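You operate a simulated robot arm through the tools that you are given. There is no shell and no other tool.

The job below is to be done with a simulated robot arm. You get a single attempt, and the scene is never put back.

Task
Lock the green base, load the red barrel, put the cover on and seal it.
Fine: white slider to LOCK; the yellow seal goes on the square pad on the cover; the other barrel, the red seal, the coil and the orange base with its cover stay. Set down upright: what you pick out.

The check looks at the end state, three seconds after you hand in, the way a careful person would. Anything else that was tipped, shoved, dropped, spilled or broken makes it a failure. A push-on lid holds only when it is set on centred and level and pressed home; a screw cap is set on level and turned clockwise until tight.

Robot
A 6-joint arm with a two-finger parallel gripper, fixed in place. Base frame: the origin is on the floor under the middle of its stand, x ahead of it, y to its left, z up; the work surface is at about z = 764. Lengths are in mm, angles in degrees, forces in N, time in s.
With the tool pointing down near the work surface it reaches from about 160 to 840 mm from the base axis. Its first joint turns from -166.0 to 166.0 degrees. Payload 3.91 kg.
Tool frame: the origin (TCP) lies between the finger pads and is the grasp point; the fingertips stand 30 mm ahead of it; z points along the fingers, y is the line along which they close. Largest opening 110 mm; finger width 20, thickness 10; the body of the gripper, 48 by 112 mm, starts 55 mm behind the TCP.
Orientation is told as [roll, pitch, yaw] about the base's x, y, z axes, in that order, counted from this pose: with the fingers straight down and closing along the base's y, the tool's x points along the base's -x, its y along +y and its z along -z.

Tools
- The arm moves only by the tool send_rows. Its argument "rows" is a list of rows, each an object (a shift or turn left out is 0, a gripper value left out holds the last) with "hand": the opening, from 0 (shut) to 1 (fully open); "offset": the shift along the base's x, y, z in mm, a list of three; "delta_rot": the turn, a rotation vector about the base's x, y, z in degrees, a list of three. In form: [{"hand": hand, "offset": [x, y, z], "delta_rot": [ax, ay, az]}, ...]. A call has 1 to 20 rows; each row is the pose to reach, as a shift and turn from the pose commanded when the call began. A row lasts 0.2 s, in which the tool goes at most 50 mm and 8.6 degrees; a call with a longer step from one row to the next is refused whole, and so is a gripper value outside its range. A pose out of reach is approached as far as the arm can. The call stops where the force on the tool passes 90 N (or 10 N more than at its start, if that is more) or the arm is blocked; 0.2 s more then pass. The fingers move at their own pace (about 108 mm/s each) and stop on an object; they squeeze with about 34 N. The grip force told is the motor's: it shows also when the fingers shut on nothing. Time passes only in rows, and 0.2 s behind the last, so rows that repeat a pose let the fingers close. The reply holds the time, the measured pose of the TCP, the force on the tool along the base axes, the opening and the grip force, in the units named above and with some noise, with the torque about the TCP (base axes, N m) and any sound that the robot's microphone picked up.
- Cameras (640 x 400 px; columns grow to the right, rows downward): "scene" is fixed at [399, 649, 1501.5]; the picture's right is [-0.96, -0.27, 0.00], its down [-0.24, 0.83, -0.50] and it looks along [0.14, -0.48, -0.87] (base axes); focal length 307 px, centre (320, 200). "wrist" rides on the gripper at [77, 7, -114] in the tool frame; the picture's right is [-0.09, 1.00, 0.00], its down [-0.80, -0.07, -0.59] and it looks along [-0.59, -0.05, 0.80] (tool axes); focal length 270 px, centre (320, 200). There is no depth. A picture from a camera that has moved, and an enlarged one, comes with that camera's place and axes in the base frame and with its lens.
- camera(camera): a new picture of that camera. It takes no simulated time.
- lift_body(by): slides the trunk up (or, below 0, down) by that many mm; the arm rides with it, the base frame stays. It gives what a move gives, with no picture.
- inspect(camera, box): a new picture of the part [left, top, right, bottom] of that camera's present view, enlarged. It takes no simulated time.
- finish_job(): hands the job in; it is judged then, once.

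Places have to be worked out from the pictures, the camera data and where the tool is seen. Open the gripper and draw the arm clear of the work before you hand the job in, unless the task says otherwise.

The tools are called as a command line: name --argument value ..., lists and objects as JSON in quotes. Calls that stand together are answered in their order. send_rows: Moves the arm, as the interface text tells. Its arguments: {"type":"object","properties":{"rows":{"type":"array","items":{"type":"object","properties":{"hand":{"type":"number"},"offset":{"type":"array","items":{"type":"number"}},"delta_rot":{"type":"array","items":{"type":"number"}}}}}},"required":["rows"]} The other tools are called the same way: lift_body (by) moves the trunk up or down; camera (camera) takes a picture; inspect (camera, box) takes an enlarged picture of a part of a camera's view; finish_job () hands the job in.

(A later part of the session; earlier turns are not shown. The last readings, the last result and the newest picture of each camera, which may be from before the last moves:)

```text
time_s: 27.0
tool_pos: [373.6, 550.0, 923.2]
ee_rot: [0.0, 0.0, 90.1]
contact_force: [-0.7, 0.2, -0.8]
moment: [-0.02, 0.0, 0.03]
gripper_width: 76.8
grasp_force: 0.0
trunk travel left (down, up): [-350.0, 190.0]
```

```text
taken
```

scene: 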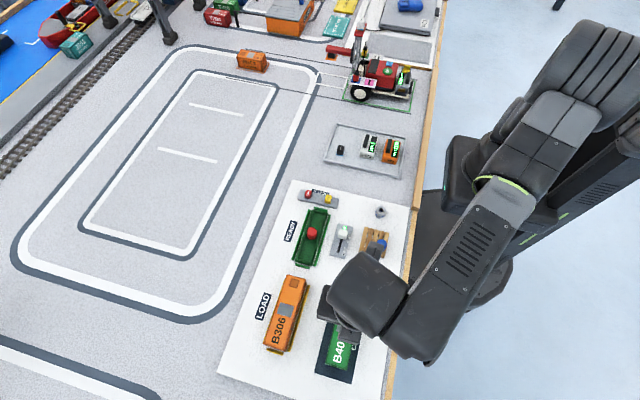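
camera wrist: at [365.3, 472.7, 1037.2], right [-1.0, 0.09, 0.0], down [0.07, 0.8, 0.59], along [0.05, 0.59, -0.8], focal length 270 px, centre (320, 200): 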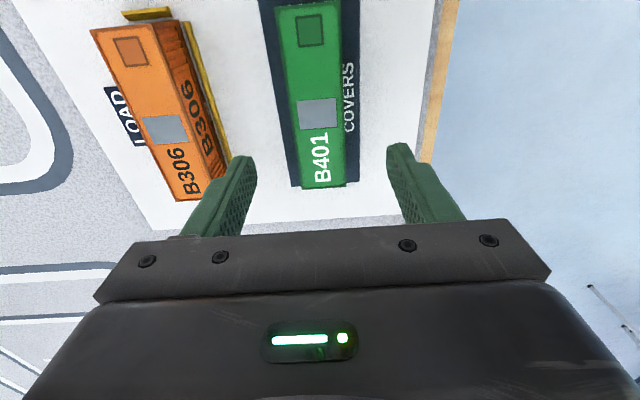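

The tool is turned and sits over the cover. I'll check the barrel in the tray with the scene camera, and measure the cover from the wrist.

inspect --camera "scene" --box '[285, 198, 345, 273]'

inspect --camera "wrist" --box '[255, 0, 375, 75]'

inspect --camera "wrist" --box '[255, 120, 375, 195]'

inspect --camera "wrist" --box '[230, 0, 410, 200]'

```text
5.33 times, centred on (315, 236) of scene
camera zoom: at [399.0, 649.0, 1501.5], right [-0.96, -0.27, 0.0], down [-0.24, 0.83, -0.5], along [0.14, -0.48, -0.87], focal length 1637 px, centre (347, 11)
```

zoom: 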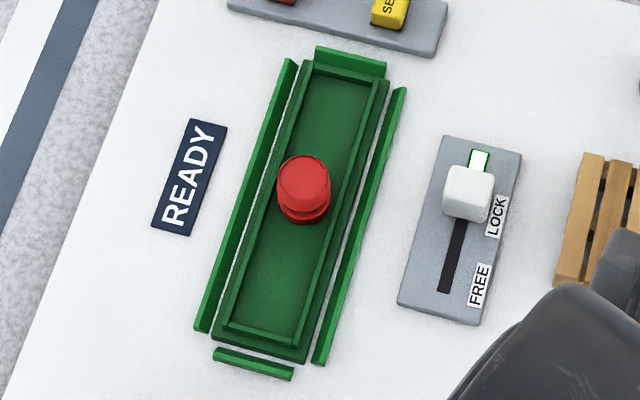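

```text
5.33 times, centred on (315, 38) of wrist
camera zoom: at [365.3, 472.7, 1037.2], right [-1.0, 0.09, 0.0], down [0.07, 0.8, 0.59], along [0.05, 0.59, -0.8], focal length 1442 px, centre (347, 1067)
```

zoom: 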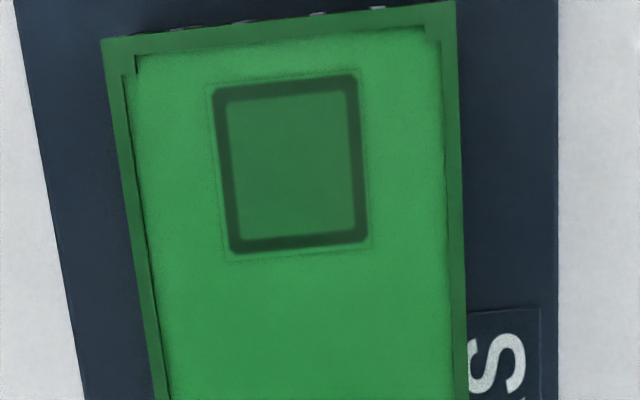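

```text
5.33 times, centred on (315, 158) of wrist
camera zoom: at [365.3, 472.7, 1037.2], right [-1.0, 0.09, 0.0], down [0.07, 0.8, 0.59], along [0.05, 0.59, -0.8], focal length 1442 px, centre (347, 427)
```

zoom: 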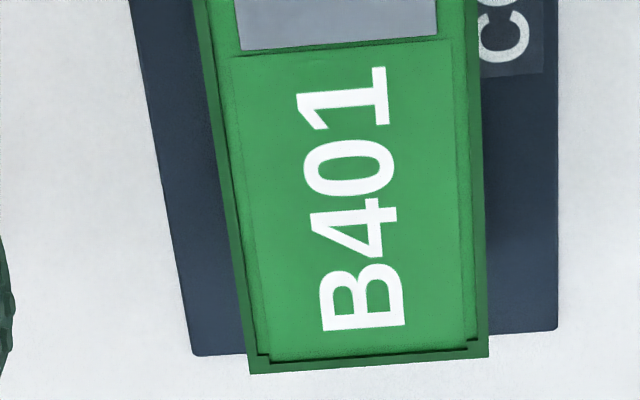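

```text
2.00 times, centred on (320, 100) of wrist
camera zoom: at [365.3, 472.7, 1037.2], right [-1.0, 0.09, 0.0], down [0.07, 0.8, 0.59], along [0.05, 0.59, -0.8], focal length 541 px, centre (320, 400)
```

zoom: 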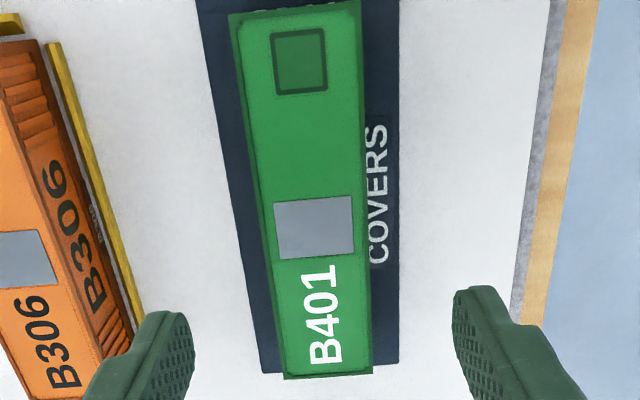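

The red barrel stands upright in the base. Both views give the cover's top at z ≈ 815, spanning x 352–396.5 and y 473.7–622.5, with its centre at about (374.3, 548.2). I'll descend around it with the fingertips at z ≈ 789.

send_rows --rows '[{"hand": 0.7, "offset": [1.5, -1.5, -20]}, {"offset": [1.5, -1.5, -45]}, {"offset": [1.5, -1.5, -68]}, {"offset": [1.5, -1.5, -86]}, {"offset": [1.5, -1.5, -98]}, {"offset": [1.5, -1.5, -104]}, {"offset": [1.5, -1.5, -104]}]'

camera --camera "wrist"

inspect --camera "scene" --box '[300, 275, 390, 385]'

```text
time_s: 28.6
tool_pos: [373.6, 547.0, 819.4]
ee_rot: [0.1, 0.0, 90.0]
contact_force: [0.3, -1.3, -0.3]
moment: [-0.03, -0.02, 0.04]
gripper_width: 76.9
grasp_force: 0.0
trunk travel left (down, up): [-350.0, 190.0]
```

```text
taken
camera wrist: at [366.6, 469.9, 933.2], right [-1.0, 0.09, 0.0], down [0.07, 0.8, 0.59], along [0.05, 0.59, -0.8], focal length 270 px, centre (320, 200)
```

wrist: 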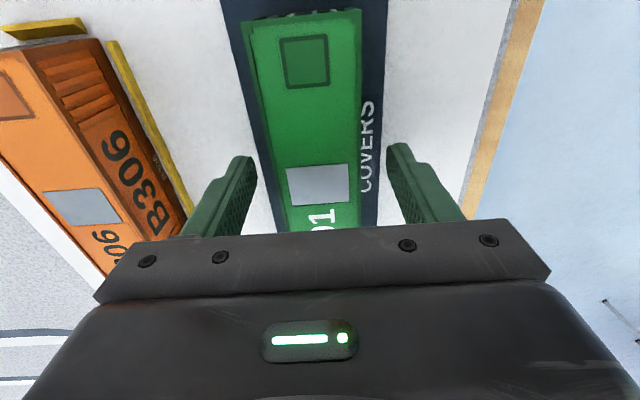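

```text
3.64 times, centred on (345, 330) of scene
camera zoom: at [399.0, 649.0, 1501.5], right [-0.96, -0.27, 0.0], down [-0.24, 0.83, -0.5], along [0.14, -0.48, -0.87], focal length 1116 px, centre (229, -273)
```

zoom: 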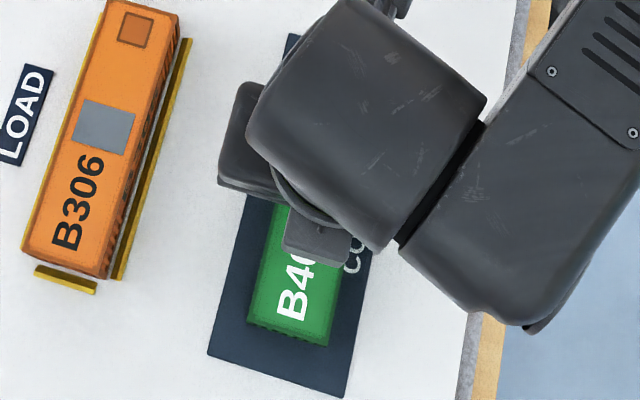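

The cover is centred between the fingers. I'll close on it.

send_rows --rows '[{"hand": 0, "offset": [0, 0, 0]}, {"offset": [0, 0, 0]}, {"offset": [0, 0, 0]}, {"offset": [0, 0, 0]}, {"offset": [0, 0, 0]}]'

camera --camera "wrist"

inspect --camera "wrist" --box '[220, 0, 400, 112]'

```text
time_s: 29.8
tool_pos: [374.0, 546.6, 819.5]
ee_rot: [0.0, -0.1, 90.0]
contact_force: [-0.3, -0.5, -0.9]
moment: [0.01, 0.03, -0.01]
gripper_width: 44.3
grasp_force: 34.0
trunk travel left (down, up): [-350.0, 190.0]
```

```text
taken
camera wrist: at [366.6, 469.9, 933.3], right [-1.0, 0.09, 0.0], down [0.07, 0.8, 0.59], along [0.05, 0.59, -0.8], focal length 270 px, centre (320, 200)
```

wrist: 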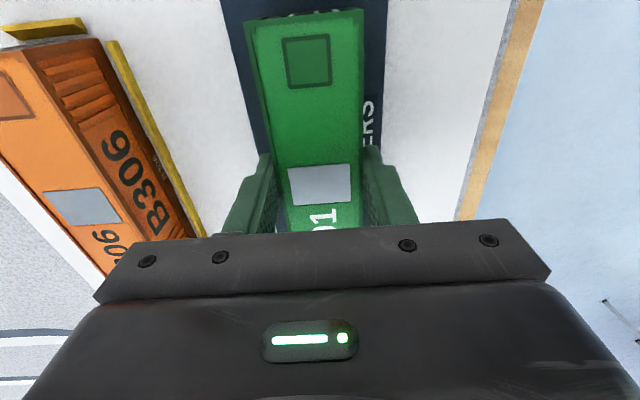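

```text
3.56 times, centred on (310, 56) of wrist
camera zoom: at [366.6, 469.9, 933.3], right [-1.0, 0.09, 0.0], down [0.07, 0.8, 0.59], along [0.05, 0.59, -0.8], focal length 961 px, centre (356, 712)
```

zoom: 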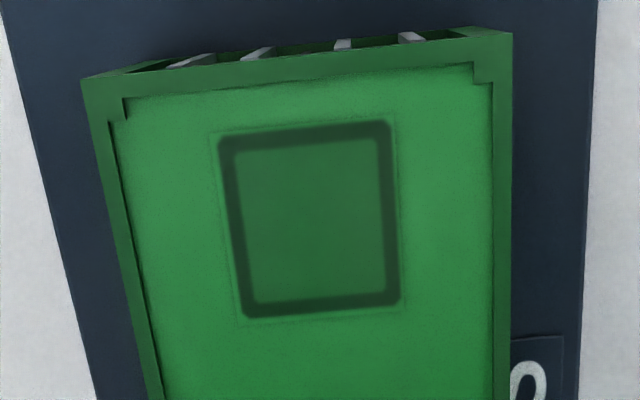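

The cover is held (44.3 mm wide). Its top is at z ≈ 814.4 and its centre is about 1.3 mm toward +y of the TCP. I'll lift it straight up and check that it hangs level.

send_rows --rows '[{"hand": 0, "offset": [0, 0, 3]}, {"offset": [0, 0, 10]}, {"offset": [0, 0, 22]}, {"offset": [0, 0, 38]}, {"offset": [0, 0, 56]}, {"offset": [0, 0, 75]}, {"offset": [0, 0, 92]}, {"offset": [0, 0, 102]}, {"offset": [0, 0, 105]}, {"offset": [0, 0, 105]}]'

camera --camera "wrist"

camera --camera "scene"

```text
time_s: 32.0
tool_pos: [374.3, 546.2, 925.2]
ee_rot: [0.1, 0.0, 90.0]
contact_force: [0.0, -0.1, -0.8]
moment: [0.01, 0.01, 0.0]
gripper_width: 44.4
grasp_force: 34.0
trunk travel left (down, up): [-350.0, 190.0]
```

```text
taken
camera wrist: at [366.7, 469.7, 1038.3], right [-1.0, 0.09, 0.0], down [0.07, 0.8, 0.59], along [0.05, 0.59, -0.8], focal length 270 px, centre (320, 200)
```

wrist: 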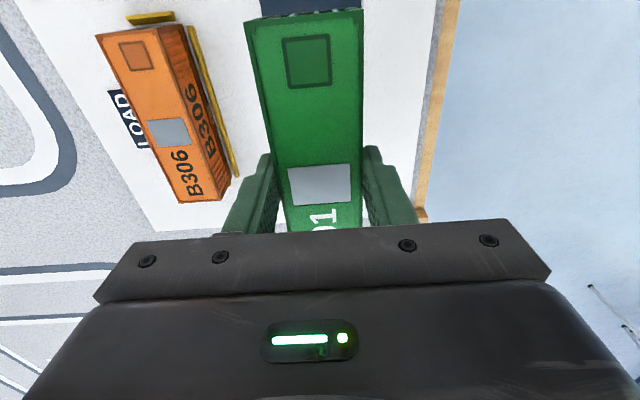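

```text
taken
```

scene: 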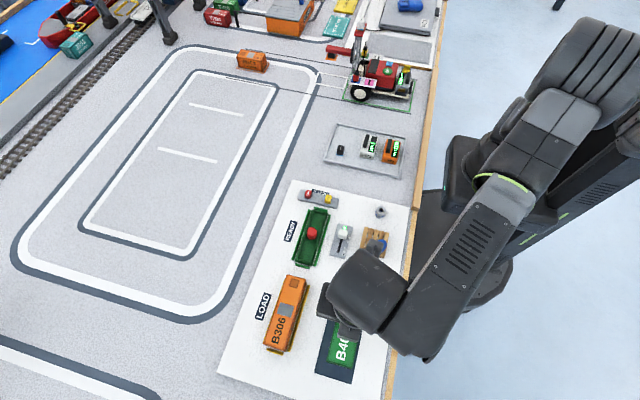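

The cover hangs level and unshifted in the grip. I'll carry it over the green base at TCP (504, 354.2), staying high.

send_rows --rows '[{"hand": 0, "offset": [5, -7, 0]}, {"offset": [15, -22, 0]}, {"offset": [28, -41, 0]}, {"offset": [41, -61, 0]}, {"offset": [54, -80, 0]}, {"offset": [67, -99, 0]}, {"offset": [80, -118, 0]}, {"offset": [93, -137, 0]}, {"offset": [106, -157, 0]}, {"offset": [118, -174, 0]}, {"offset": [126, -186, 0]}, {"offset": [130.3, -192.5, 0]}, {"offset": [130.3, -192.5, 0]}, {"offset": [130.3, -192.5, 0]}]'

camera --camera "wrist"

inspect --camera "scene" --box '[270, 190, 370, 275]'

```text
time_s: 35.0
tool_pos: [504.4, 354.5, 924.0]
ee_rot: [0.0, 0.1, 90.0]
contact_force: [-0.3, -0.8, -0.1]
moment: [0.02, -0.01, 0.01]
gripper_width: 44.4
grasp_force: 33.9
trunk travel left (down, up): [-350.0, 190.0]
```

```text
taken
camera wrist: at [497.0, 277.8, 1037.7], right [-1.0, 0.09, 0.0], down [0.07, 0.8, 0.59], along [0.05, 0.59, -0.8], focal length 270 px, centre (320, 200)
```

wrist: 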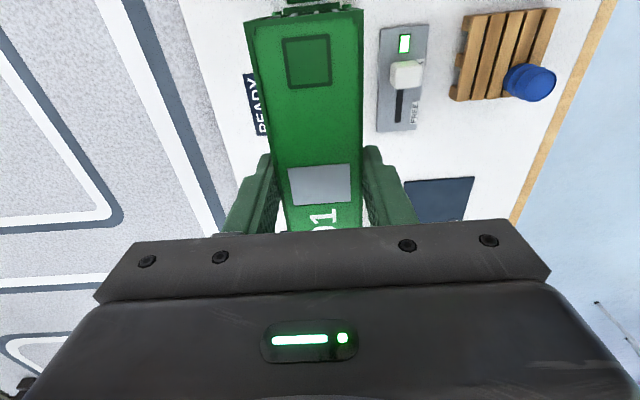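

```text
4.71 times, centred on (320, 232) of scene
camera zoom: at [399.0, 649.0, 1501.5], right [-0.96, -0.27, 0.0], down [-0.24, 0.83, -0.5], along [0.14, -0.48, -0.87], focal length 1444 px, centre (320, 47)
```

zoom: 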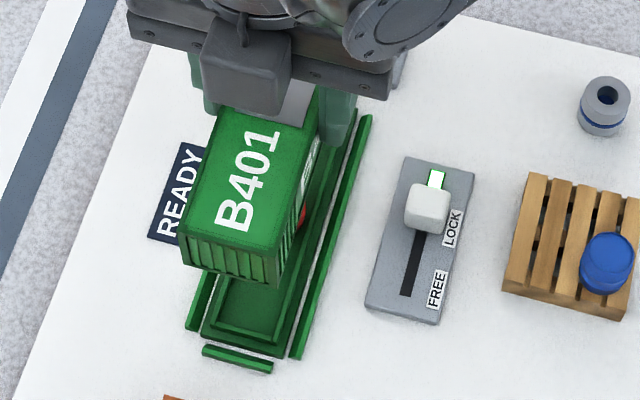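

The TCP is at about (504.0, 354.8), which is on target. I'll lower to just above the barrel top and re-check the alignment.

send_rows --rows '[{"hand": 0, "offset": [0, -0.5, -12]}, {"offset": [0, -0.5, -25]}, {"offset": [0, -0.5, -37]}, {"offset": [0, -0.5, -47]}, {"offset": [0, -0.5, -52]}, {"offset": [0, -0.5, -52]}]'

inspect --camera "wrist" --box '[200, 0, 440, 150]'

inspect --camera "scene" --box '[285, 215, 355, 272]'

```text
time_s: 36.4
tool_pos: [505.8, 355.1, 872.5]
ee_rot: [0.0, 0.0, 89.9]
contact_force: [-0.1, -0.6, -1.0]
moment: [0.0, 0.01, 0.0]
gripper_width: 44.4
grasp_force: 33.7
trunk travel left (down, up): [-350.0, 190.0]
```

```text
2.67 times, centred on (320, 75) of wrist
camera zoom: at [498.3, 278.6, 986.4], right [-1.0, 0.09, 0.0], down [0.07, 0.8, 0.59], along [0.05, 0.59, -0.8], focal length 721 px, centre (320, 533)
```

zoom: 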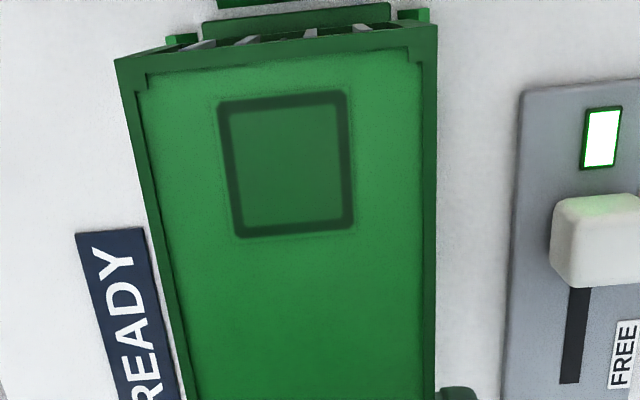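

```text
7.02 times, centred on (320, 244) of scene
camera zoom: at [399.0, 649.0, 1501.5], right [-0.96, -0.27, 0.0], down [-0.24, 0.83, -0.5], along [0.14, -0.48, -0.87], focal length 2154 px, centre (320, -105)
```

zoom: 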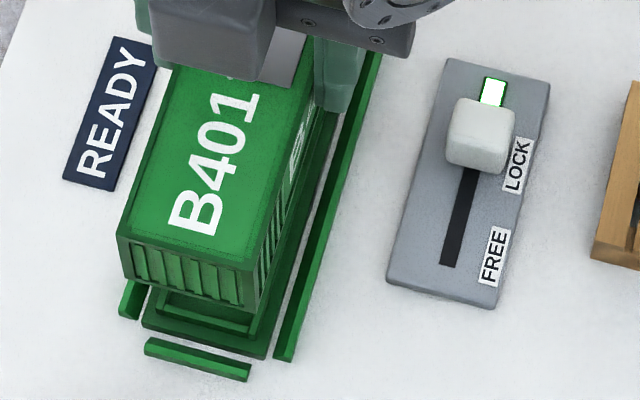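

The camera data says the tool drifted to about (505.3, 355.6). I'll zoom closer with the scene camera to measure the cover's end against the base flange.

inspect --camera "scene" --box '[295, 240, 335, 268]'

inspect --camera "wrist" --box '[230, 0, 390, 60]'

```text
14.29 times, centred on (315, 254) of scene
camera zoom: at [399.0, 649.0, 1501.5], right [-0.96, -0.27, 0.0], down [-0.24, 0.83, -0.5], along [0.14, -0.48, -0.87], focal length 4385 px, centre (391, -571)
```

zoom: 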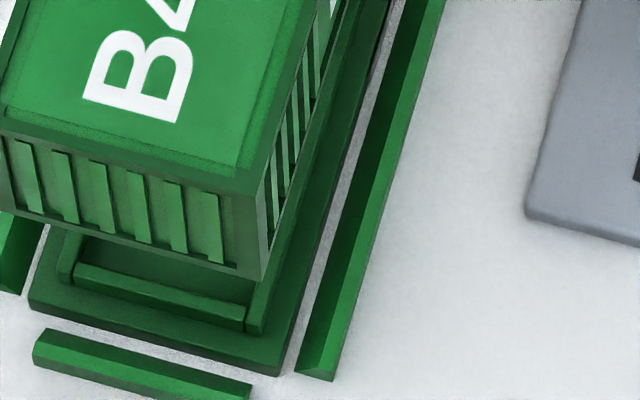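

```text
4.00 times, centred on (310, 30) of wrist
camera zoom: at [498.3, 278.6, 986.4], right [-1.0, 0.09, 0.0], down [0.07, 0.8, 0.59], along [0.05, 0.59, -0.8], focal length 1081 px, centre (360, 880)
```

zoom: 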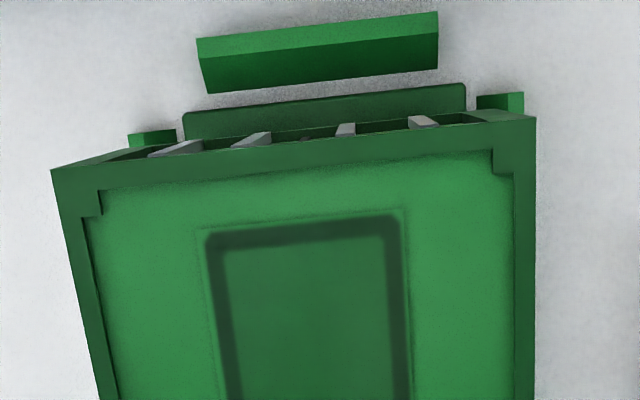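

Both cameras agree that the cover sits about +0.6 mm in x and +2.4 mm in y relative to the base. I'll correct by (-0.6, -2.4) and lower until the cover's bottom is just above the lip.

send_rows --rows '[{"hand": 0, "offset": [-0.6, -2.4, 0]}, {"offset": [-0.6, -2.4, -8]}, {"offset": [-0.6, -2.4, -17]}, {"offset": [-0.6, -2.4, -26]}, {"offset": [-0.6, -2.4, -32]}, {"offset": [-0.6, -2.4, -32]}]'

inspect --camera "scene" --box '[295, 240, 335, 268]'

inspect --camera "wrist" --box '[230, 0, 390, 60]'

```text
time_s: 37.8
tool_pos: [505.6, 351.4, 840.7]
ee_rot: [0.0, 0.0, 90.0]
contact_force: [-0.9, 0.4, -1.1]
moment: [-0.01, -0.02, 0.0]
gripper_width: 44.5
grasp_force: 33.8
trunk travel left (down, up): [-350.0, 190.0]
```

```text
14.29 times, centred on (315, 254) of scene
camera zoom: at [399.0, 649.0, 1501.5], right [-0.96, -0.27, 0.0], down [-0.24, 0.83, -0.5], along [0.14, -0.48, -0.87], focal length 4385 px, centre (391, -571)
```

zoom: 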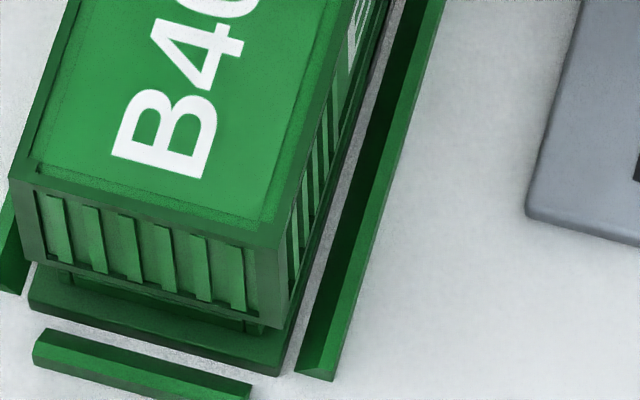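

```text
4.00 times, centred on (310, 30) of wrist
camera zoom: at [496.5, 275.3, 954.9], right [-1.0, 0.09, 0.0], down [0.07, 0.8, 0.59], along [0.05, 0.59, -0.8], focal length 1081 px, centre (360, 880)
```

zoom: 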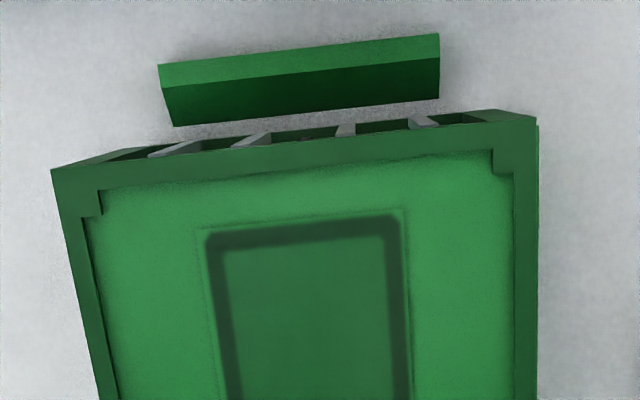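

The cover now measures about -1.1 mm in x and -0.5 mm in y relative to the base. I'll correct and lower another 7 mm, which is still above the lip.

send_rows --rows '[{"hand": 0, "offset": [1.1, 0.5, 0]}, {"offset": [1.1, 0.5, -3]}, {"offset": [1.1, 0.5, -7]}, {"offset": [1.1, 0.5, -7]}]'

inspect --camera "scene" --box '[295, 240, 335, 268]'

inspect --camera "wrist" --box '[230, 0, 390, 60]'

```text
time_s: 38.8
tool_pos: [505.6, 352.0, 833.9]
ee_rot: [0.0, -0.1, 90.0]
contact_force: [0.7, 0.2, -0.2]
moment: [0.03, -0.01, 0.02]
gripper_width: 44.1
grasp_force: 34.1
trunk travel left (down, up): [-350.0, 190.0]
```

```text
14.29 times, centred on (315, 254) of scene
camera zoom: at [399.0, 649.0, 1501.5], right [-0.96, -0.27, 0.0], down [-0.24, 0.83, -0.5], along [0.14, -0.48, -0.87], focal length 4385 px, centre (391, -571)
```

zoom: 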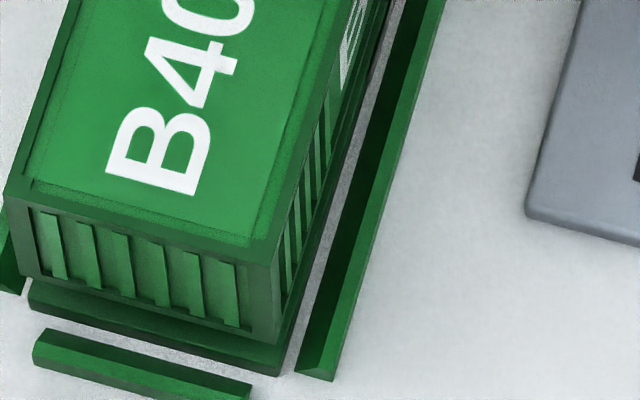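

```text
4.00 times, centred on (310, 30) of wrist
camera zoom: at [497.7, 275.8, 947.5], right [-1.0, 0.09, 0.0], down [0.07, 0.8, 0.59], along [0.05, 0.59, -0.8], focal length 1081 px, centre (360, 880)
```

zoom: 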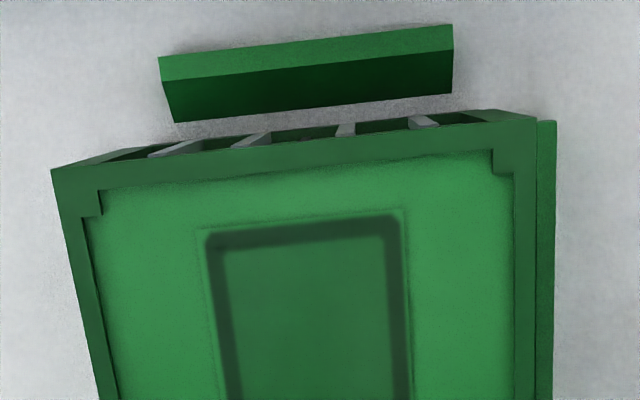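

The cover is now within about 0.3 mm of the base in both axes. I'll lower it slowly onto the lip, watching the force.

send_rows --rows '[{"hand": 0, "offset": [-0.2, 0, -1.5]}, {"offset": [-0.2, 0, -3]}, {"offset": [-0.2, 0, -4.5]}, {"offset": [-0.2, 0, -6]}, {"offset": [-0.2, 0, -6]}]'

inspect --camera "scene" --box '[295, 240, 335, 268]'

inspect --camera "wrist" --box '[230, 0, 390, 60]'

```text
time_s: 40.0
tool_pos: [505.2, 352.6, 828.2]
ee_rot: [-0.1, 0.0, 90.0]
contact_force: [-0.3, -0.1, -0.6]
moment: [0.0, -0.01, 0.0]
gripper_width: 44.4
grasp_force: 33.9
trunk travel left (down, up): [-350.0, 190.0]
```

```text
14.29 times, centred on (315, 254) of scene
camera zoom: at [399.0, 649.0, 1501.5], right [-0.96, -0.27, 0.0], down [-0.24, 0.83, -0.5], along [0.14, -0.48, -0.87], focal length 4385 px, centre (391, -571)
```

zoom: 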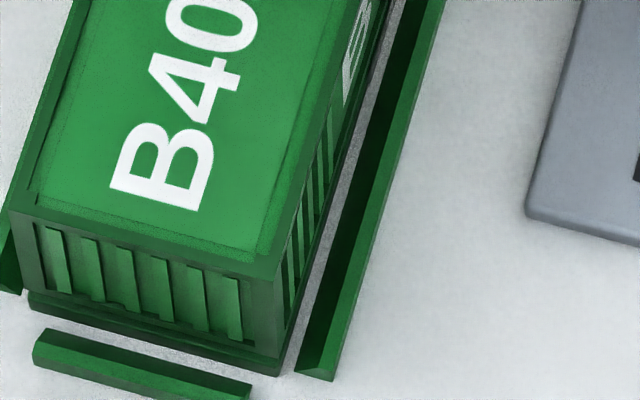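

```text
4.00 times, centred on (310, 30) of wrist
camera zoom: at [497.3, 276.2, 941.6], right [-1.0, 0.09, 0.0], down [0.07, 0.8, 0.59], along [0.05, 0.59, -0.8], focal length 1081 px, centre (360, 880)
```

zoom: 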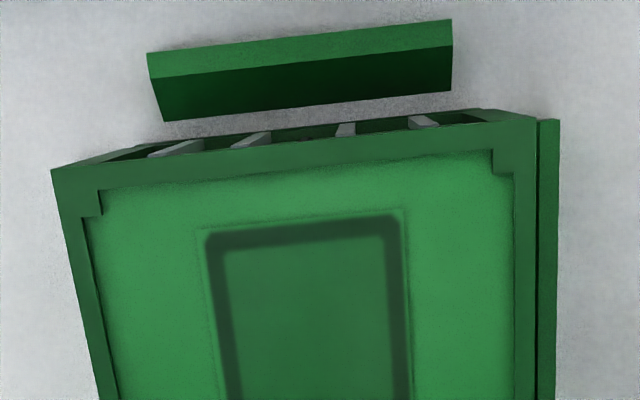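

It is still aligned and there's no contact. I'll continue down at 1 mm per step.

send_rows --rows '[{"hand": 0, "offset": [0, 0, -1]}, {"offset": [0, 0, -2]}, {"offset": [0, 0, -3]}, {"offset": [0, 0, -3]}]'

inspect --camera "scene" --box '[295, 240, 335, 268]'

```text
time_s: 41.0
tool_pos: [504.2, 353.3, 825.1]
ee_rot: [0.0, 0.0, 90.0]
contact_force: [-0.3, -1.0, 0.2]
moment: [0.0, 0.0, 0.0]
gripper_width: 44.5
grasp_force: 34.1
trunk travel left (down, up): [-350.0, 190.0]
```

```text
14.29 times, centred on (315, 254) of scene
camera zoom: at [399.0, 649.0, 1501.5], right [-0.96, -0.27, 0.0], down [-0.24, 0.83, -0.5], along [0.14, -0.48, -0.87], focal length 4385 px, centre (391, -571)
```

zoom: 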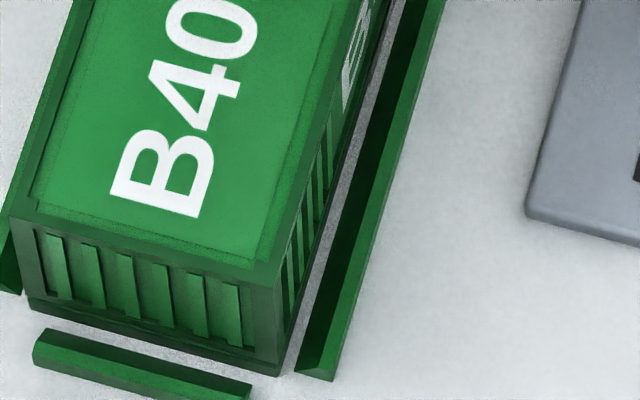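

No force yet; the gap at the flange looks like a couple of mm. I'll go down further in small steps.

send_rows --rows '[{"hand": 0, "offset": [0, 0, -0.7]}, {"offset": [0, 0, -1.4]}, {"offset": [0, 0, -2.1]}, {"offset": [0, 0, -2.1]}]'

inspect --camera "scene" --box '[295, 240, 335, 268]'

```text
time_s: 42.0
tool_pos: [506.6, 352.6, 822.2]
ee_rot: [0.0, 0.0, 90.0]
contact_force: [0.5, -0.4, -1.5]
moment: [0.04, 0.02, 0.06]
gripper_width: 44.4
grasp_force: 34.1
trunk travel left (down, up): [-350.0, 190.0]
```

```text
14.29 times, centred on (315, 254) of scene
camera zoom: at [399.0, 649.0, 1501.5], right [-0.96, -0.27, 0.0], down [-0.24, 0.83, -0.5], along [0.14, -0.48, -0.87], focal length 4385 px, centre (391, -571)
```

zoom: 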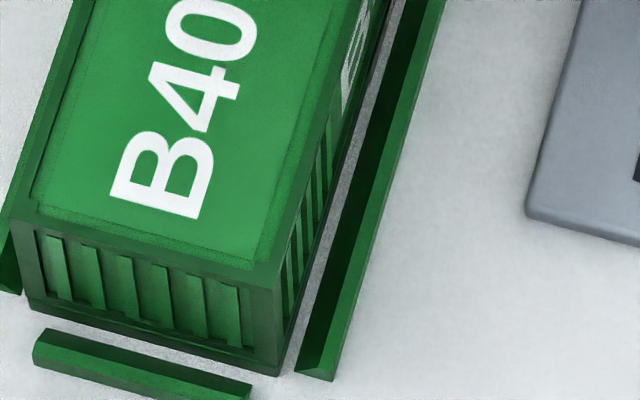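

The picture barely changed while the tool moved down about 2 mm. I'll check the wrist view for slip in the grip.

inspect --camera "wrist" --box '[230, 0, 390, 60]'

inspect --camera "scene" --box '[315, 225, 345, 268]'

```text
4.00 times, centred on (310, 30) of wrist
camera zoom: at [497.7, 275.7, 936.3], right [-1.0, 0.09, 0.0], down [0.07, 0.8, 0.59], along [0.05, 0.59, -0.8], focal length 1081 px, centre (360, 880)
```

zoom: 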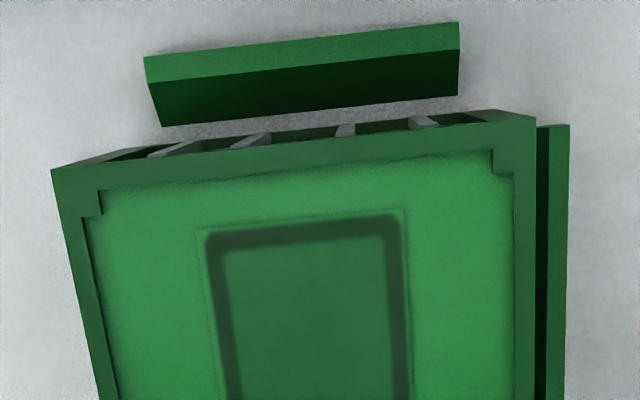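

```text
9.30 times, centred on (330, 246) of scene
camera zoom: at [399.0, 649.0, 1501.5], right [-0.96, -0.27, 0.0], down [-0.24, 0.83, -0.5], along [0.14, -0.48, -0.87], focal length 2855 px, centre (227, -233)
```

zoom: 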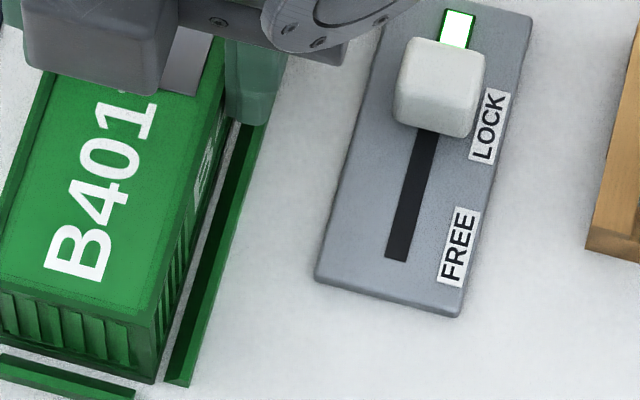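

There's no slip: the cover is still rigid in the grip, and its bottom should be about at the flange. I'll keep pressing down in sub-millimetre steps until force builds.

send_rows --rows '[{"hand": 0, "offset": [-0.3, 0.3, -0.7]}, {"offset": [-0.3, 0.3, -1.4]}, {"offset": [-0.3, 0.3, -2]}, {"offset": [-0.3, 0.3, -2]}]'

inspect --camera "wrist" --box '[230, 0, 390, 60]'

inspect --camera "scene" --box '[295, 240, 335, 268]'

```text
time_s: 43.0
tool_pos: [504.8, 352.5, 822.5]
ee_rot: [-0.2, -0.1, 90.0]
contact_force: [4.8, 1.3, 17.7]
moment: [-0.61, -0.04, 0.07]
gripper_width: 44.3
grasp_force: 34.0
trunk travel left (down, up): [-350.0, 190.0]
```

```text
4.00 times, centred on (310, 30) of wrist
camera zoom: at [497.0, 275.4, 936.0], right [-1.0, 0.09, 0.0], down [0.07, 0.8, 0.6], along [0.05, 0.59, -0.8], focal length 1081 px, centre (360, 880)
```

zoom: 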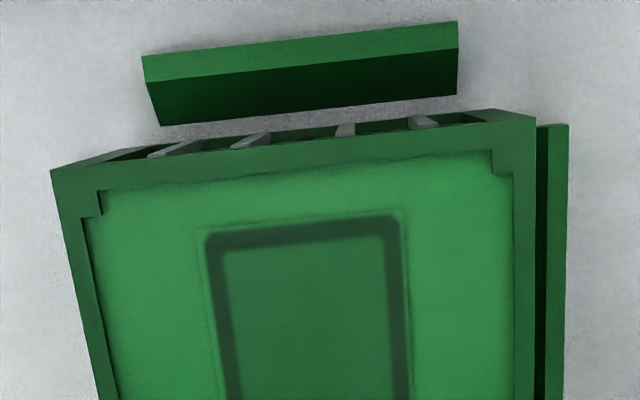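

```text
14.29 times, centred on (315, 254) of scene
camera zoom: at [399.0, 649.0, 1501.5], right [-0.96, -0.27, 0.0], down [-0.24, 0.83, -0.5], along [0.14, -0.48, -0.87], focal length 4385 px, centre (391, -571)
```

zoom: 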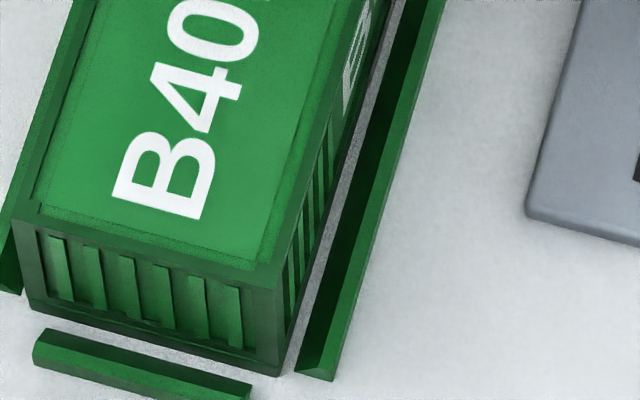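

Force rose to 17.7 N with the contact biased toward -y. I'll look closely at the seam on the visible sides to see whether it is seated or riding on the lip.

inspect --camera "scene" --box '[310, 255, 324, 265]'

inspect --camera "scene" --box '[294, 250, 308, 260]'

inspect --camera "scene" --box '[312, 238, 326, 262]'

inspect --camera "scene" --box '[255, 270, 315, 360]'

```text
16.00 times, centred on (317, 260) of scene
camera zoom: at [399.0, 649.0, 1501.5], right [-0.96, -0.27, 0.0], down [-0.24, 0.83, -0.5], along [0.14, -0.48, -0.87], focal length 4911 px, centre (368, -760)
```

zoom: 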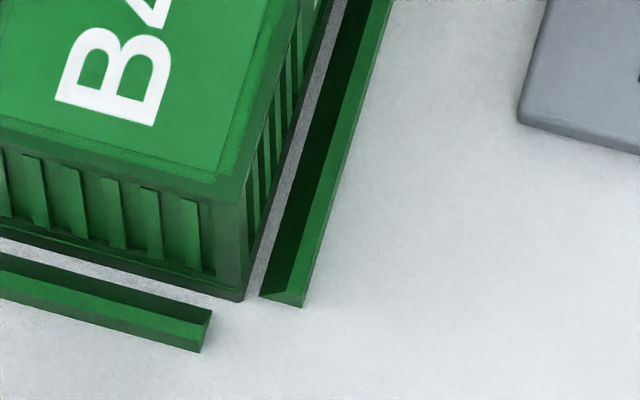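

```text
16.00 times, centred on (301, 255) of scene
camera zoom: at [399.0, 649.0, 1501.5], right [-0.96, -0.27, 0.0], down [-0.24, 0.83, -0.5], along [0.14, -0.48, -0.87], focal length 4911 px, centre (624, -680)
```

zoom: 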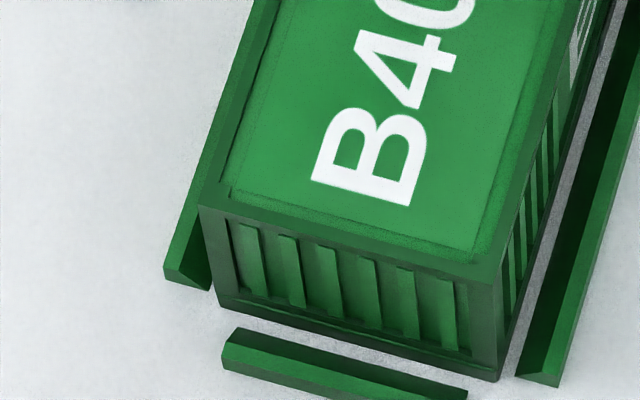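

```text
16.00 times, centred on (319, 250) of scene
camera zoom: at [399.0, 649.0, 1501.5], right [-0.96, -0.27, 0.0], down [-0.24, 0.83, -0.5], along [0.14, -0.48, -0.87], focal length 4911 px, centre (336, -600)
```

zoom: 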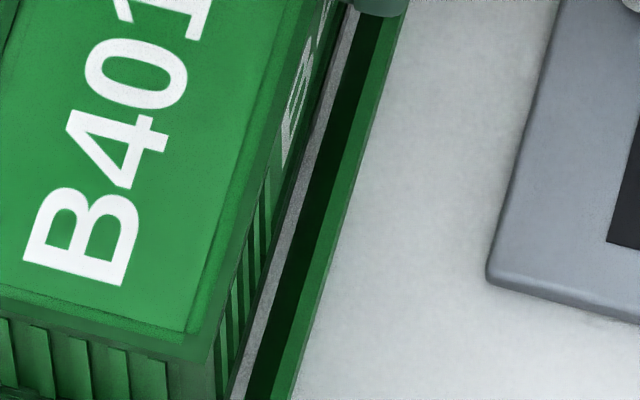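

```text
4.44 times, centred on (285, 315) of scene
camera zoom: at [399.0, 649.0, 1501.5], right [-0.96, -0.27, 0.0], down [-0.24, 0.83, -0.5], along [0.14, -0.48, -0.87], focal length 1364 px, centre (476, -311)
```

zoom: 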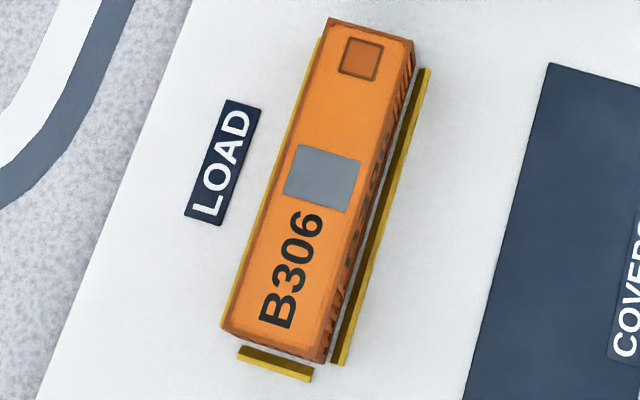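

The seam at the +y end looks nearly closed, with no visible gap above the slab edge. The lip is entered all round, so I'll press a bit harder through the grip and watch for a click.

send_rows --rows '[{"hand": 0, "offset": [0, 0.3, -0.7]}, {"offset": [0, 0.3, -1.4]}, {"offset": [0, 0.3, -2.1]}, {"offset": [0, 0.3, -2.1]}]'

inspect --camera "wrist" --box '[230, 0, 390, 60]'

inspect --camera "scene" --box '[310, 255, 324, 265]'

```text
time_s: 44.0
tool_pos: [503.6, 352.6, 821.8]
ee_rot: [-0.4, -0.3, 90.0]
contact_force: [10.6, 0.5, 42.1]
moment: [0.03, -0.2, -0.01]
gripper_width: 44.2
grasp_force: 34.4
trunk travel left (down, up): [-350.0, 190.0]
```

```text
4.00 times, centred on (310, 30) of wrist
camera zoom: at [496.2, 275.1, 935.1], right [-1.0, 0.09, -0.01], down [0.07, 0.8, 0.6], along [0.06, 0.6, -0.8], focal length 1081 px, centre (360, 880)
```

zoom: 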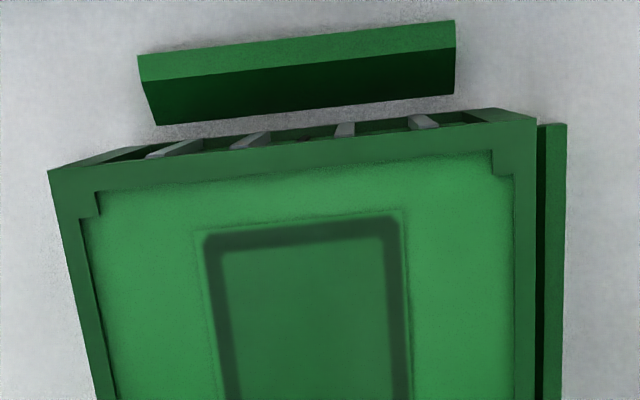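

```text
16.00 times, centred on (317, 260) of scene
camera zoom: at [399.0, 649.0, 1501.5], right [-0.96, -0.27, 0.0], down [-0.24, 0.83, -0.5], along [0.14, -0.48, -0.87], focal length 4911 px, centre (368, -760)
```

zoom: 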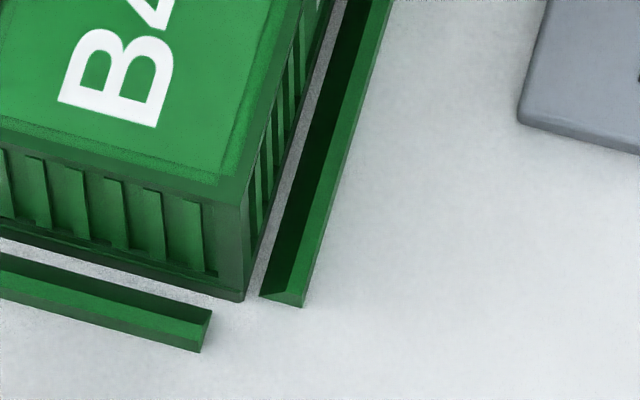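

Force is 42 N with no net tilt moment, so the cover bears evenly. I'll unload, release, rise, and inspect how it sits before the final press on its centre.

send_rows --rows '[{"hand": 0, "offset": [0, 0, 1.5]}, {"offset": [0, 0, 3]}, {"hand": 0.55, "offset": [0, 0, 3]}, {"offset": [0, 0, 3]}, {"offset": [0, 0, 3]}, {"offset": [0, 0, 12]}, {"offset": [0, 0, 30]}, {"offset": [0, 0, 60]}, {"offset": [0, 0, 90]}, {"offset": [0, 0, 90]}]'

camera --camera "wrist"

inspect --camera "scene" --box '[285, 198, 345, 273]'

inspect --camera "scene" --box '[310, 255, 324, 265]'

```text
time_s: 46.2
tool_pos: [504.5, 352.2, 906.6]
ee_rot: [0.0, 0.0, 89.9]
contact_force: [-0.3, -0.5, 0.8]
moment: [-0.01, -0.03, -0.02]
gripper_width: 60.4
grasp_force: 0.1
trunk travel left (down, up): [-350.0, 190.0]
```

```text
taken
camera wrist: at [496.6, 275.4, 1022.2], right [-1.0, 0.09, 0.0], down [0.07, 0.8, 0.59], along [0.05, 0.59, -0.8], focal length 270 px, centre (320, 200)
```

wrist: 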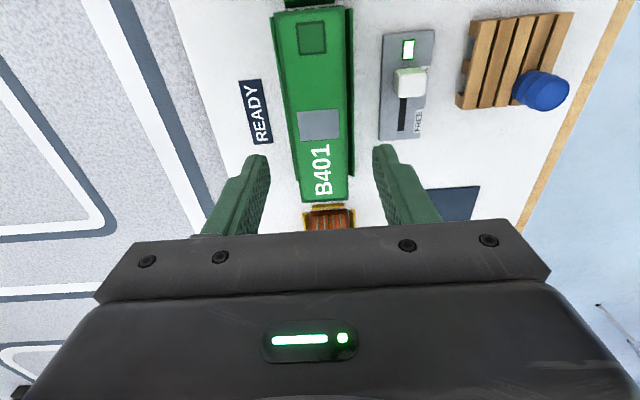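

```text
5.33 times, centred on (315, 236) of scene
camera zoom: at [399.0, 649.0, 1501.5], right [-0.96, -0.27, 0.0], down [-0.24, 0.83, -0.5], along [0.14, -0.48, -0.87], focal length 1637 px, centre (347, 11)
```

zoom: 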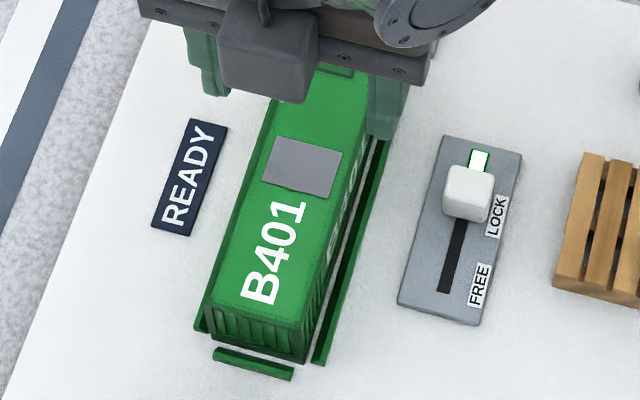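

```text
16.00 times, centred on (317, 260) of scene
camera zoom: at [399.0, 649.0, 1501.5], right [-0.96, -0.27, 0.0], down [-0.24, 0.83, -0.5], along [0.14, -0.48, -0.87], focal length 4911 px, centre (368, -760)
```

zoom: 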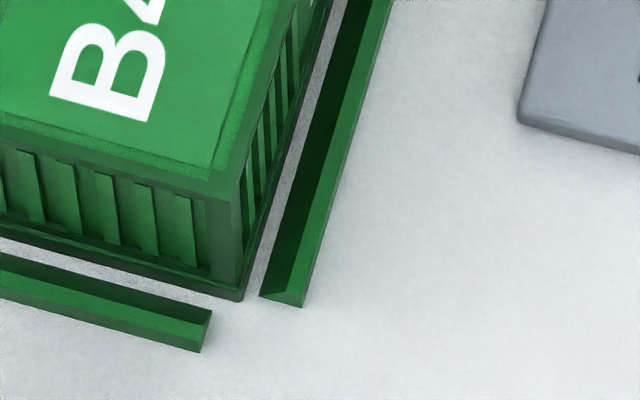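

The cover appears to have settled slightly sideways on release. I'll measure its corners closely from both cameras.

inspect --camera "scene" --box '[295, 240, 335, 268]'

inspect --camera "wrist" --box '[260, 0, 370, 70]'

inspect --camera "wrist" --box '[260, 140, 370, 210]'

```text
14.29 times, centred on (315, 254) of scene
camera zoom: at [399.0, 649.0, 1501.5], right [-0.96, -0.27, 0.0], down [-0.24, 0.83, -0.5], along [0.14, -0.48, -0.87], focal length 4385 px, centre (391, -571)
```

zoom: 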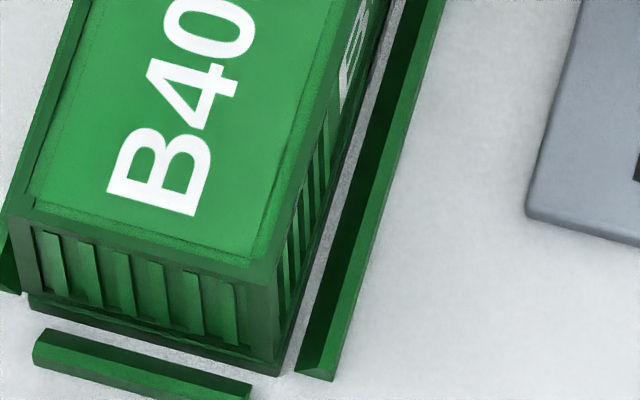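

```text
5.71 times, centred on (315, 35) of wrist
camera zoom: at [496.6, 275.4, 1022.2], right [-1.0, 0.09, 0.0], down [0.07, 0.8, 0.59], along [0.05, 0.59, -0.8], focal length 1544 px, centre (349, 1143)
```

zoom: 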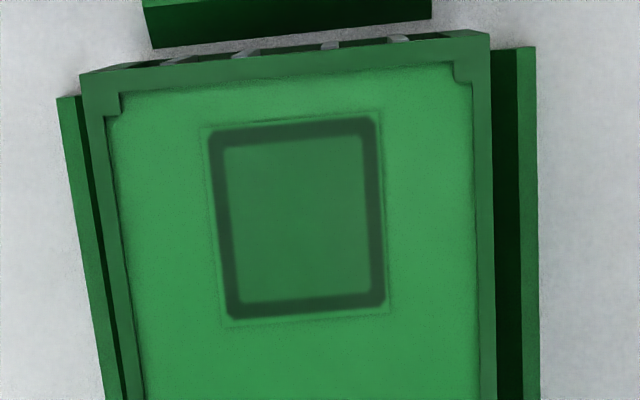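

```text
5.71 times, centred on (315, 175) of wrist
camera zoom: at [496.6, 275.4, 1022.2], right [-1.0, 0.09, 0.0], down [0.07, 0.8, 0.59], along [0.05, 0.59, -0.8], focal length 1544 px, centre (349, 343)
```

zoom: 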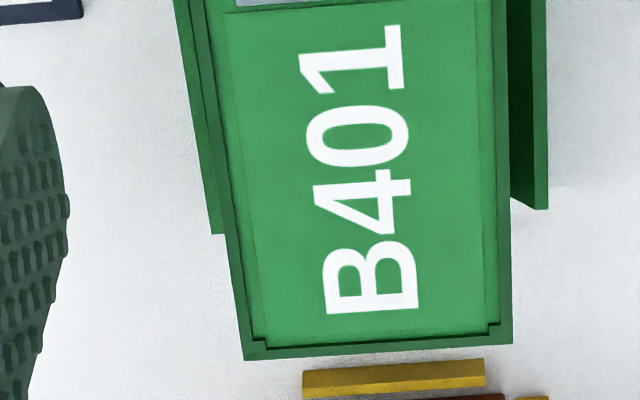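

The cover top is now at z ≈ 819 and level, but it sits about 1 mm toward -y and no click was heard. I'll compare with the orange assembly, which shows what a fully seated cover looks like.

inspect --camera "scene" --box '[258, 330, 298, 358]'

inspect --camera "scene" --box '[270, 340, 290, 354]'

inspect --camera "scene" --box '[304, 252, 324, 266]'

```text
14.29 times, centred on (278, 344) of scene
camera zoom: at [399.0, 649.0, 1501.5], right [-0.96, -0.27, 0.0], down [-0.24, 0.83, -0.5], along [0.14, -0.48, -0.87], focal length 4385 px, centre (920, -1857)
```

zoom: 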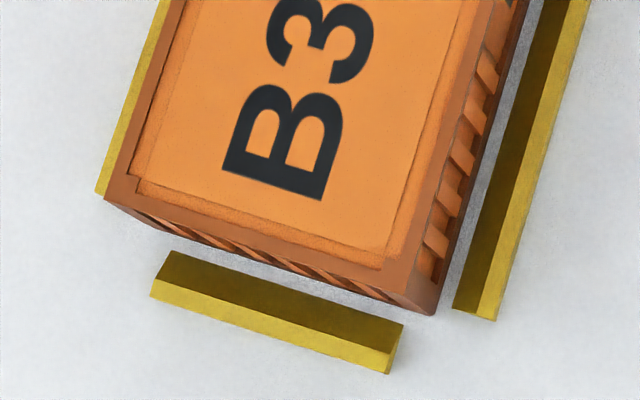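

```text
16.00 times, centred on (280, 347) of scene
camera zoom: at [399.0, 649.0, 1501.5], right [-0.96, -0.27, 0.0], down [-0.24, 0.83, -0.5], along [0.14, -0.48, -0.87], focal length 4911 px, centre (960, -2152)
```

zoom: 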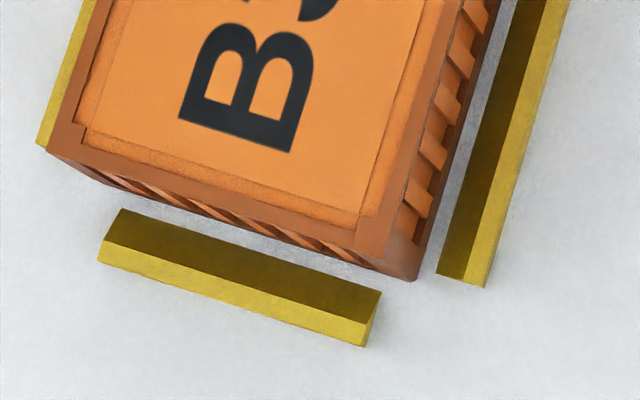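

```text
16.00 times, centred on (314, 259) of scene
camera zoom: at [399.0, 649.0, 1501.5], right [-0.96, -0.27, 0.0], down [-0.24, 0.83, -0.5], along [0.14, -0.48, -0.87], focal length 4911 px, centre (416, -744)
```

zoom: 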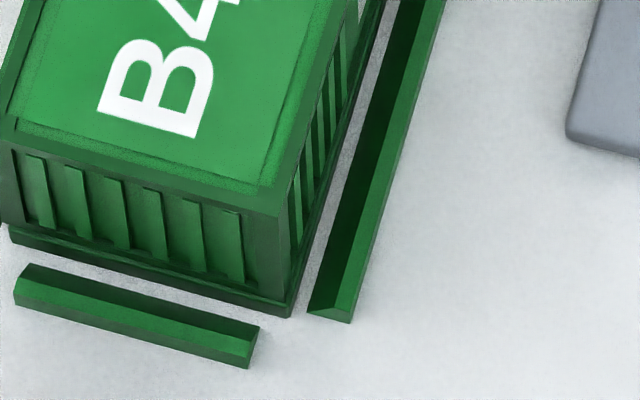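

The green cover already sits down around its lip much like the orange one. For the final press I'll close the fingers and come down on the grey centre plate, about (504.5, 354), in small steps.

send_rows --rows '[{"hand": 0, "offset": [0.8, 1.5, 0]}, {"offset": [0.8, 1.5, 0]}, {"offset": [0.8, 1.5, -15]}, {"offset": [0.8, 1.5, -32]}, {"offset": [0.8, 1.5, -46]}, {"offset": [0.8, 1.5, -52]}, {"offset": [0.8, 1.5, -52]}]'

camera --camera "wrist"

inspect --camera "scene" --box '[285, 198, 345, 273]'

```text
time_s: 47.8
tool_pos: [505.3, 354.9, 855.5]
ee_rot: [0.0, 0.0, 89.9]
contact_force: [-0.9, 0.1, -0.7]
moment: [-0.02, 0.03, 0.0]
gripper_width: 0.0
grasp_force: 34.5
trunk travel left (down, up): [-350.0, 190.0]
```

```text
taken
camera wrist: at [497.9, 277.9, 969.7], right [-1.0, 0.09, 0.0], down [0.07, 0.8, 0.59], along [0.05, 0.59, -0.8], focal length 270 px, centre (320, 200)
```

wrist: 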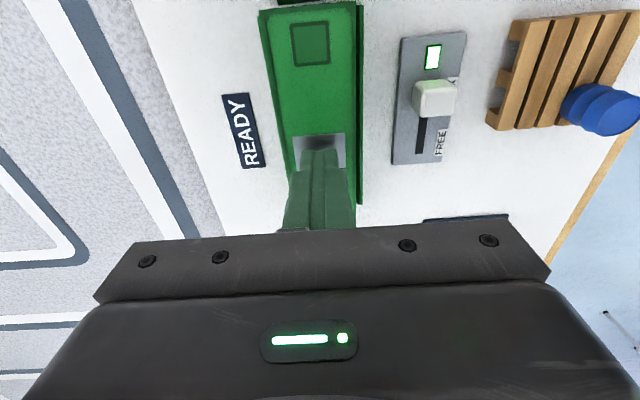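

```text
5.33 times, centred on (315, 236) of scene
camera zoom: at [399.0, 649.0, 1501.5], right [-0.96, -0.27, 0.0], down [-0.24, 0.83, -0.5], along [0.14, -0.48, -0.87], focal length 1637 px, centre (347, 11)
```

zoom: 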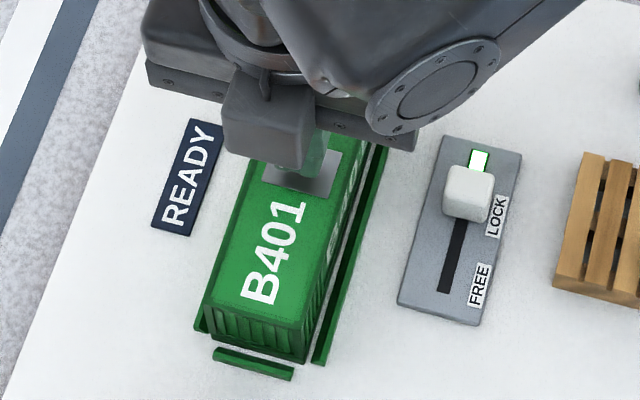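

The closed fingertips hover over the plate at about (504.9, 354.9). I'll press down in small steps.

send_rows --rows '[{"hand": 0, "offset": [0, 0, -3]}, {"offset": [0, 0, -5]}, {"offset": [0, 0, -6]}, {"offset": [0, 0, -7]}, {"offset": [0, 0, -7.7]}, {"offset": [0, 0, -8.4]}, {"offset": [0, 0, -8.4]}]'

inspect --camera "scene" --box '[295, 240, 335, 268]'

```text
time_s: 49.4
tool_pos: [505.9, 354.2, 847.8]
ee_rot: [0.0, 0.0, 90.0]
contact_force: [0.0, 0.2, 0.3]
moment: [0.01, 0.0, -0.01]
gripper_width: 0.1
grasp_force: 34.3
trunk travel left (down, up): [-350.0, 190.0]
```

```text
14.29 times, centred on (315, 254) of scene
camera zoom: at [399.0, 649.0, 1501.5], right [-0.96, -0.27, 0.0], down [-0.24, 0.83, -0.5], along [0.14, -0.48, -0.87], focal length 4385 px, centre (391, -571)
```

zoom: 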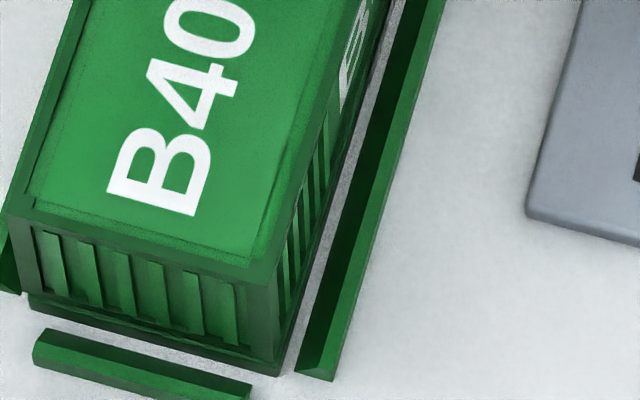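

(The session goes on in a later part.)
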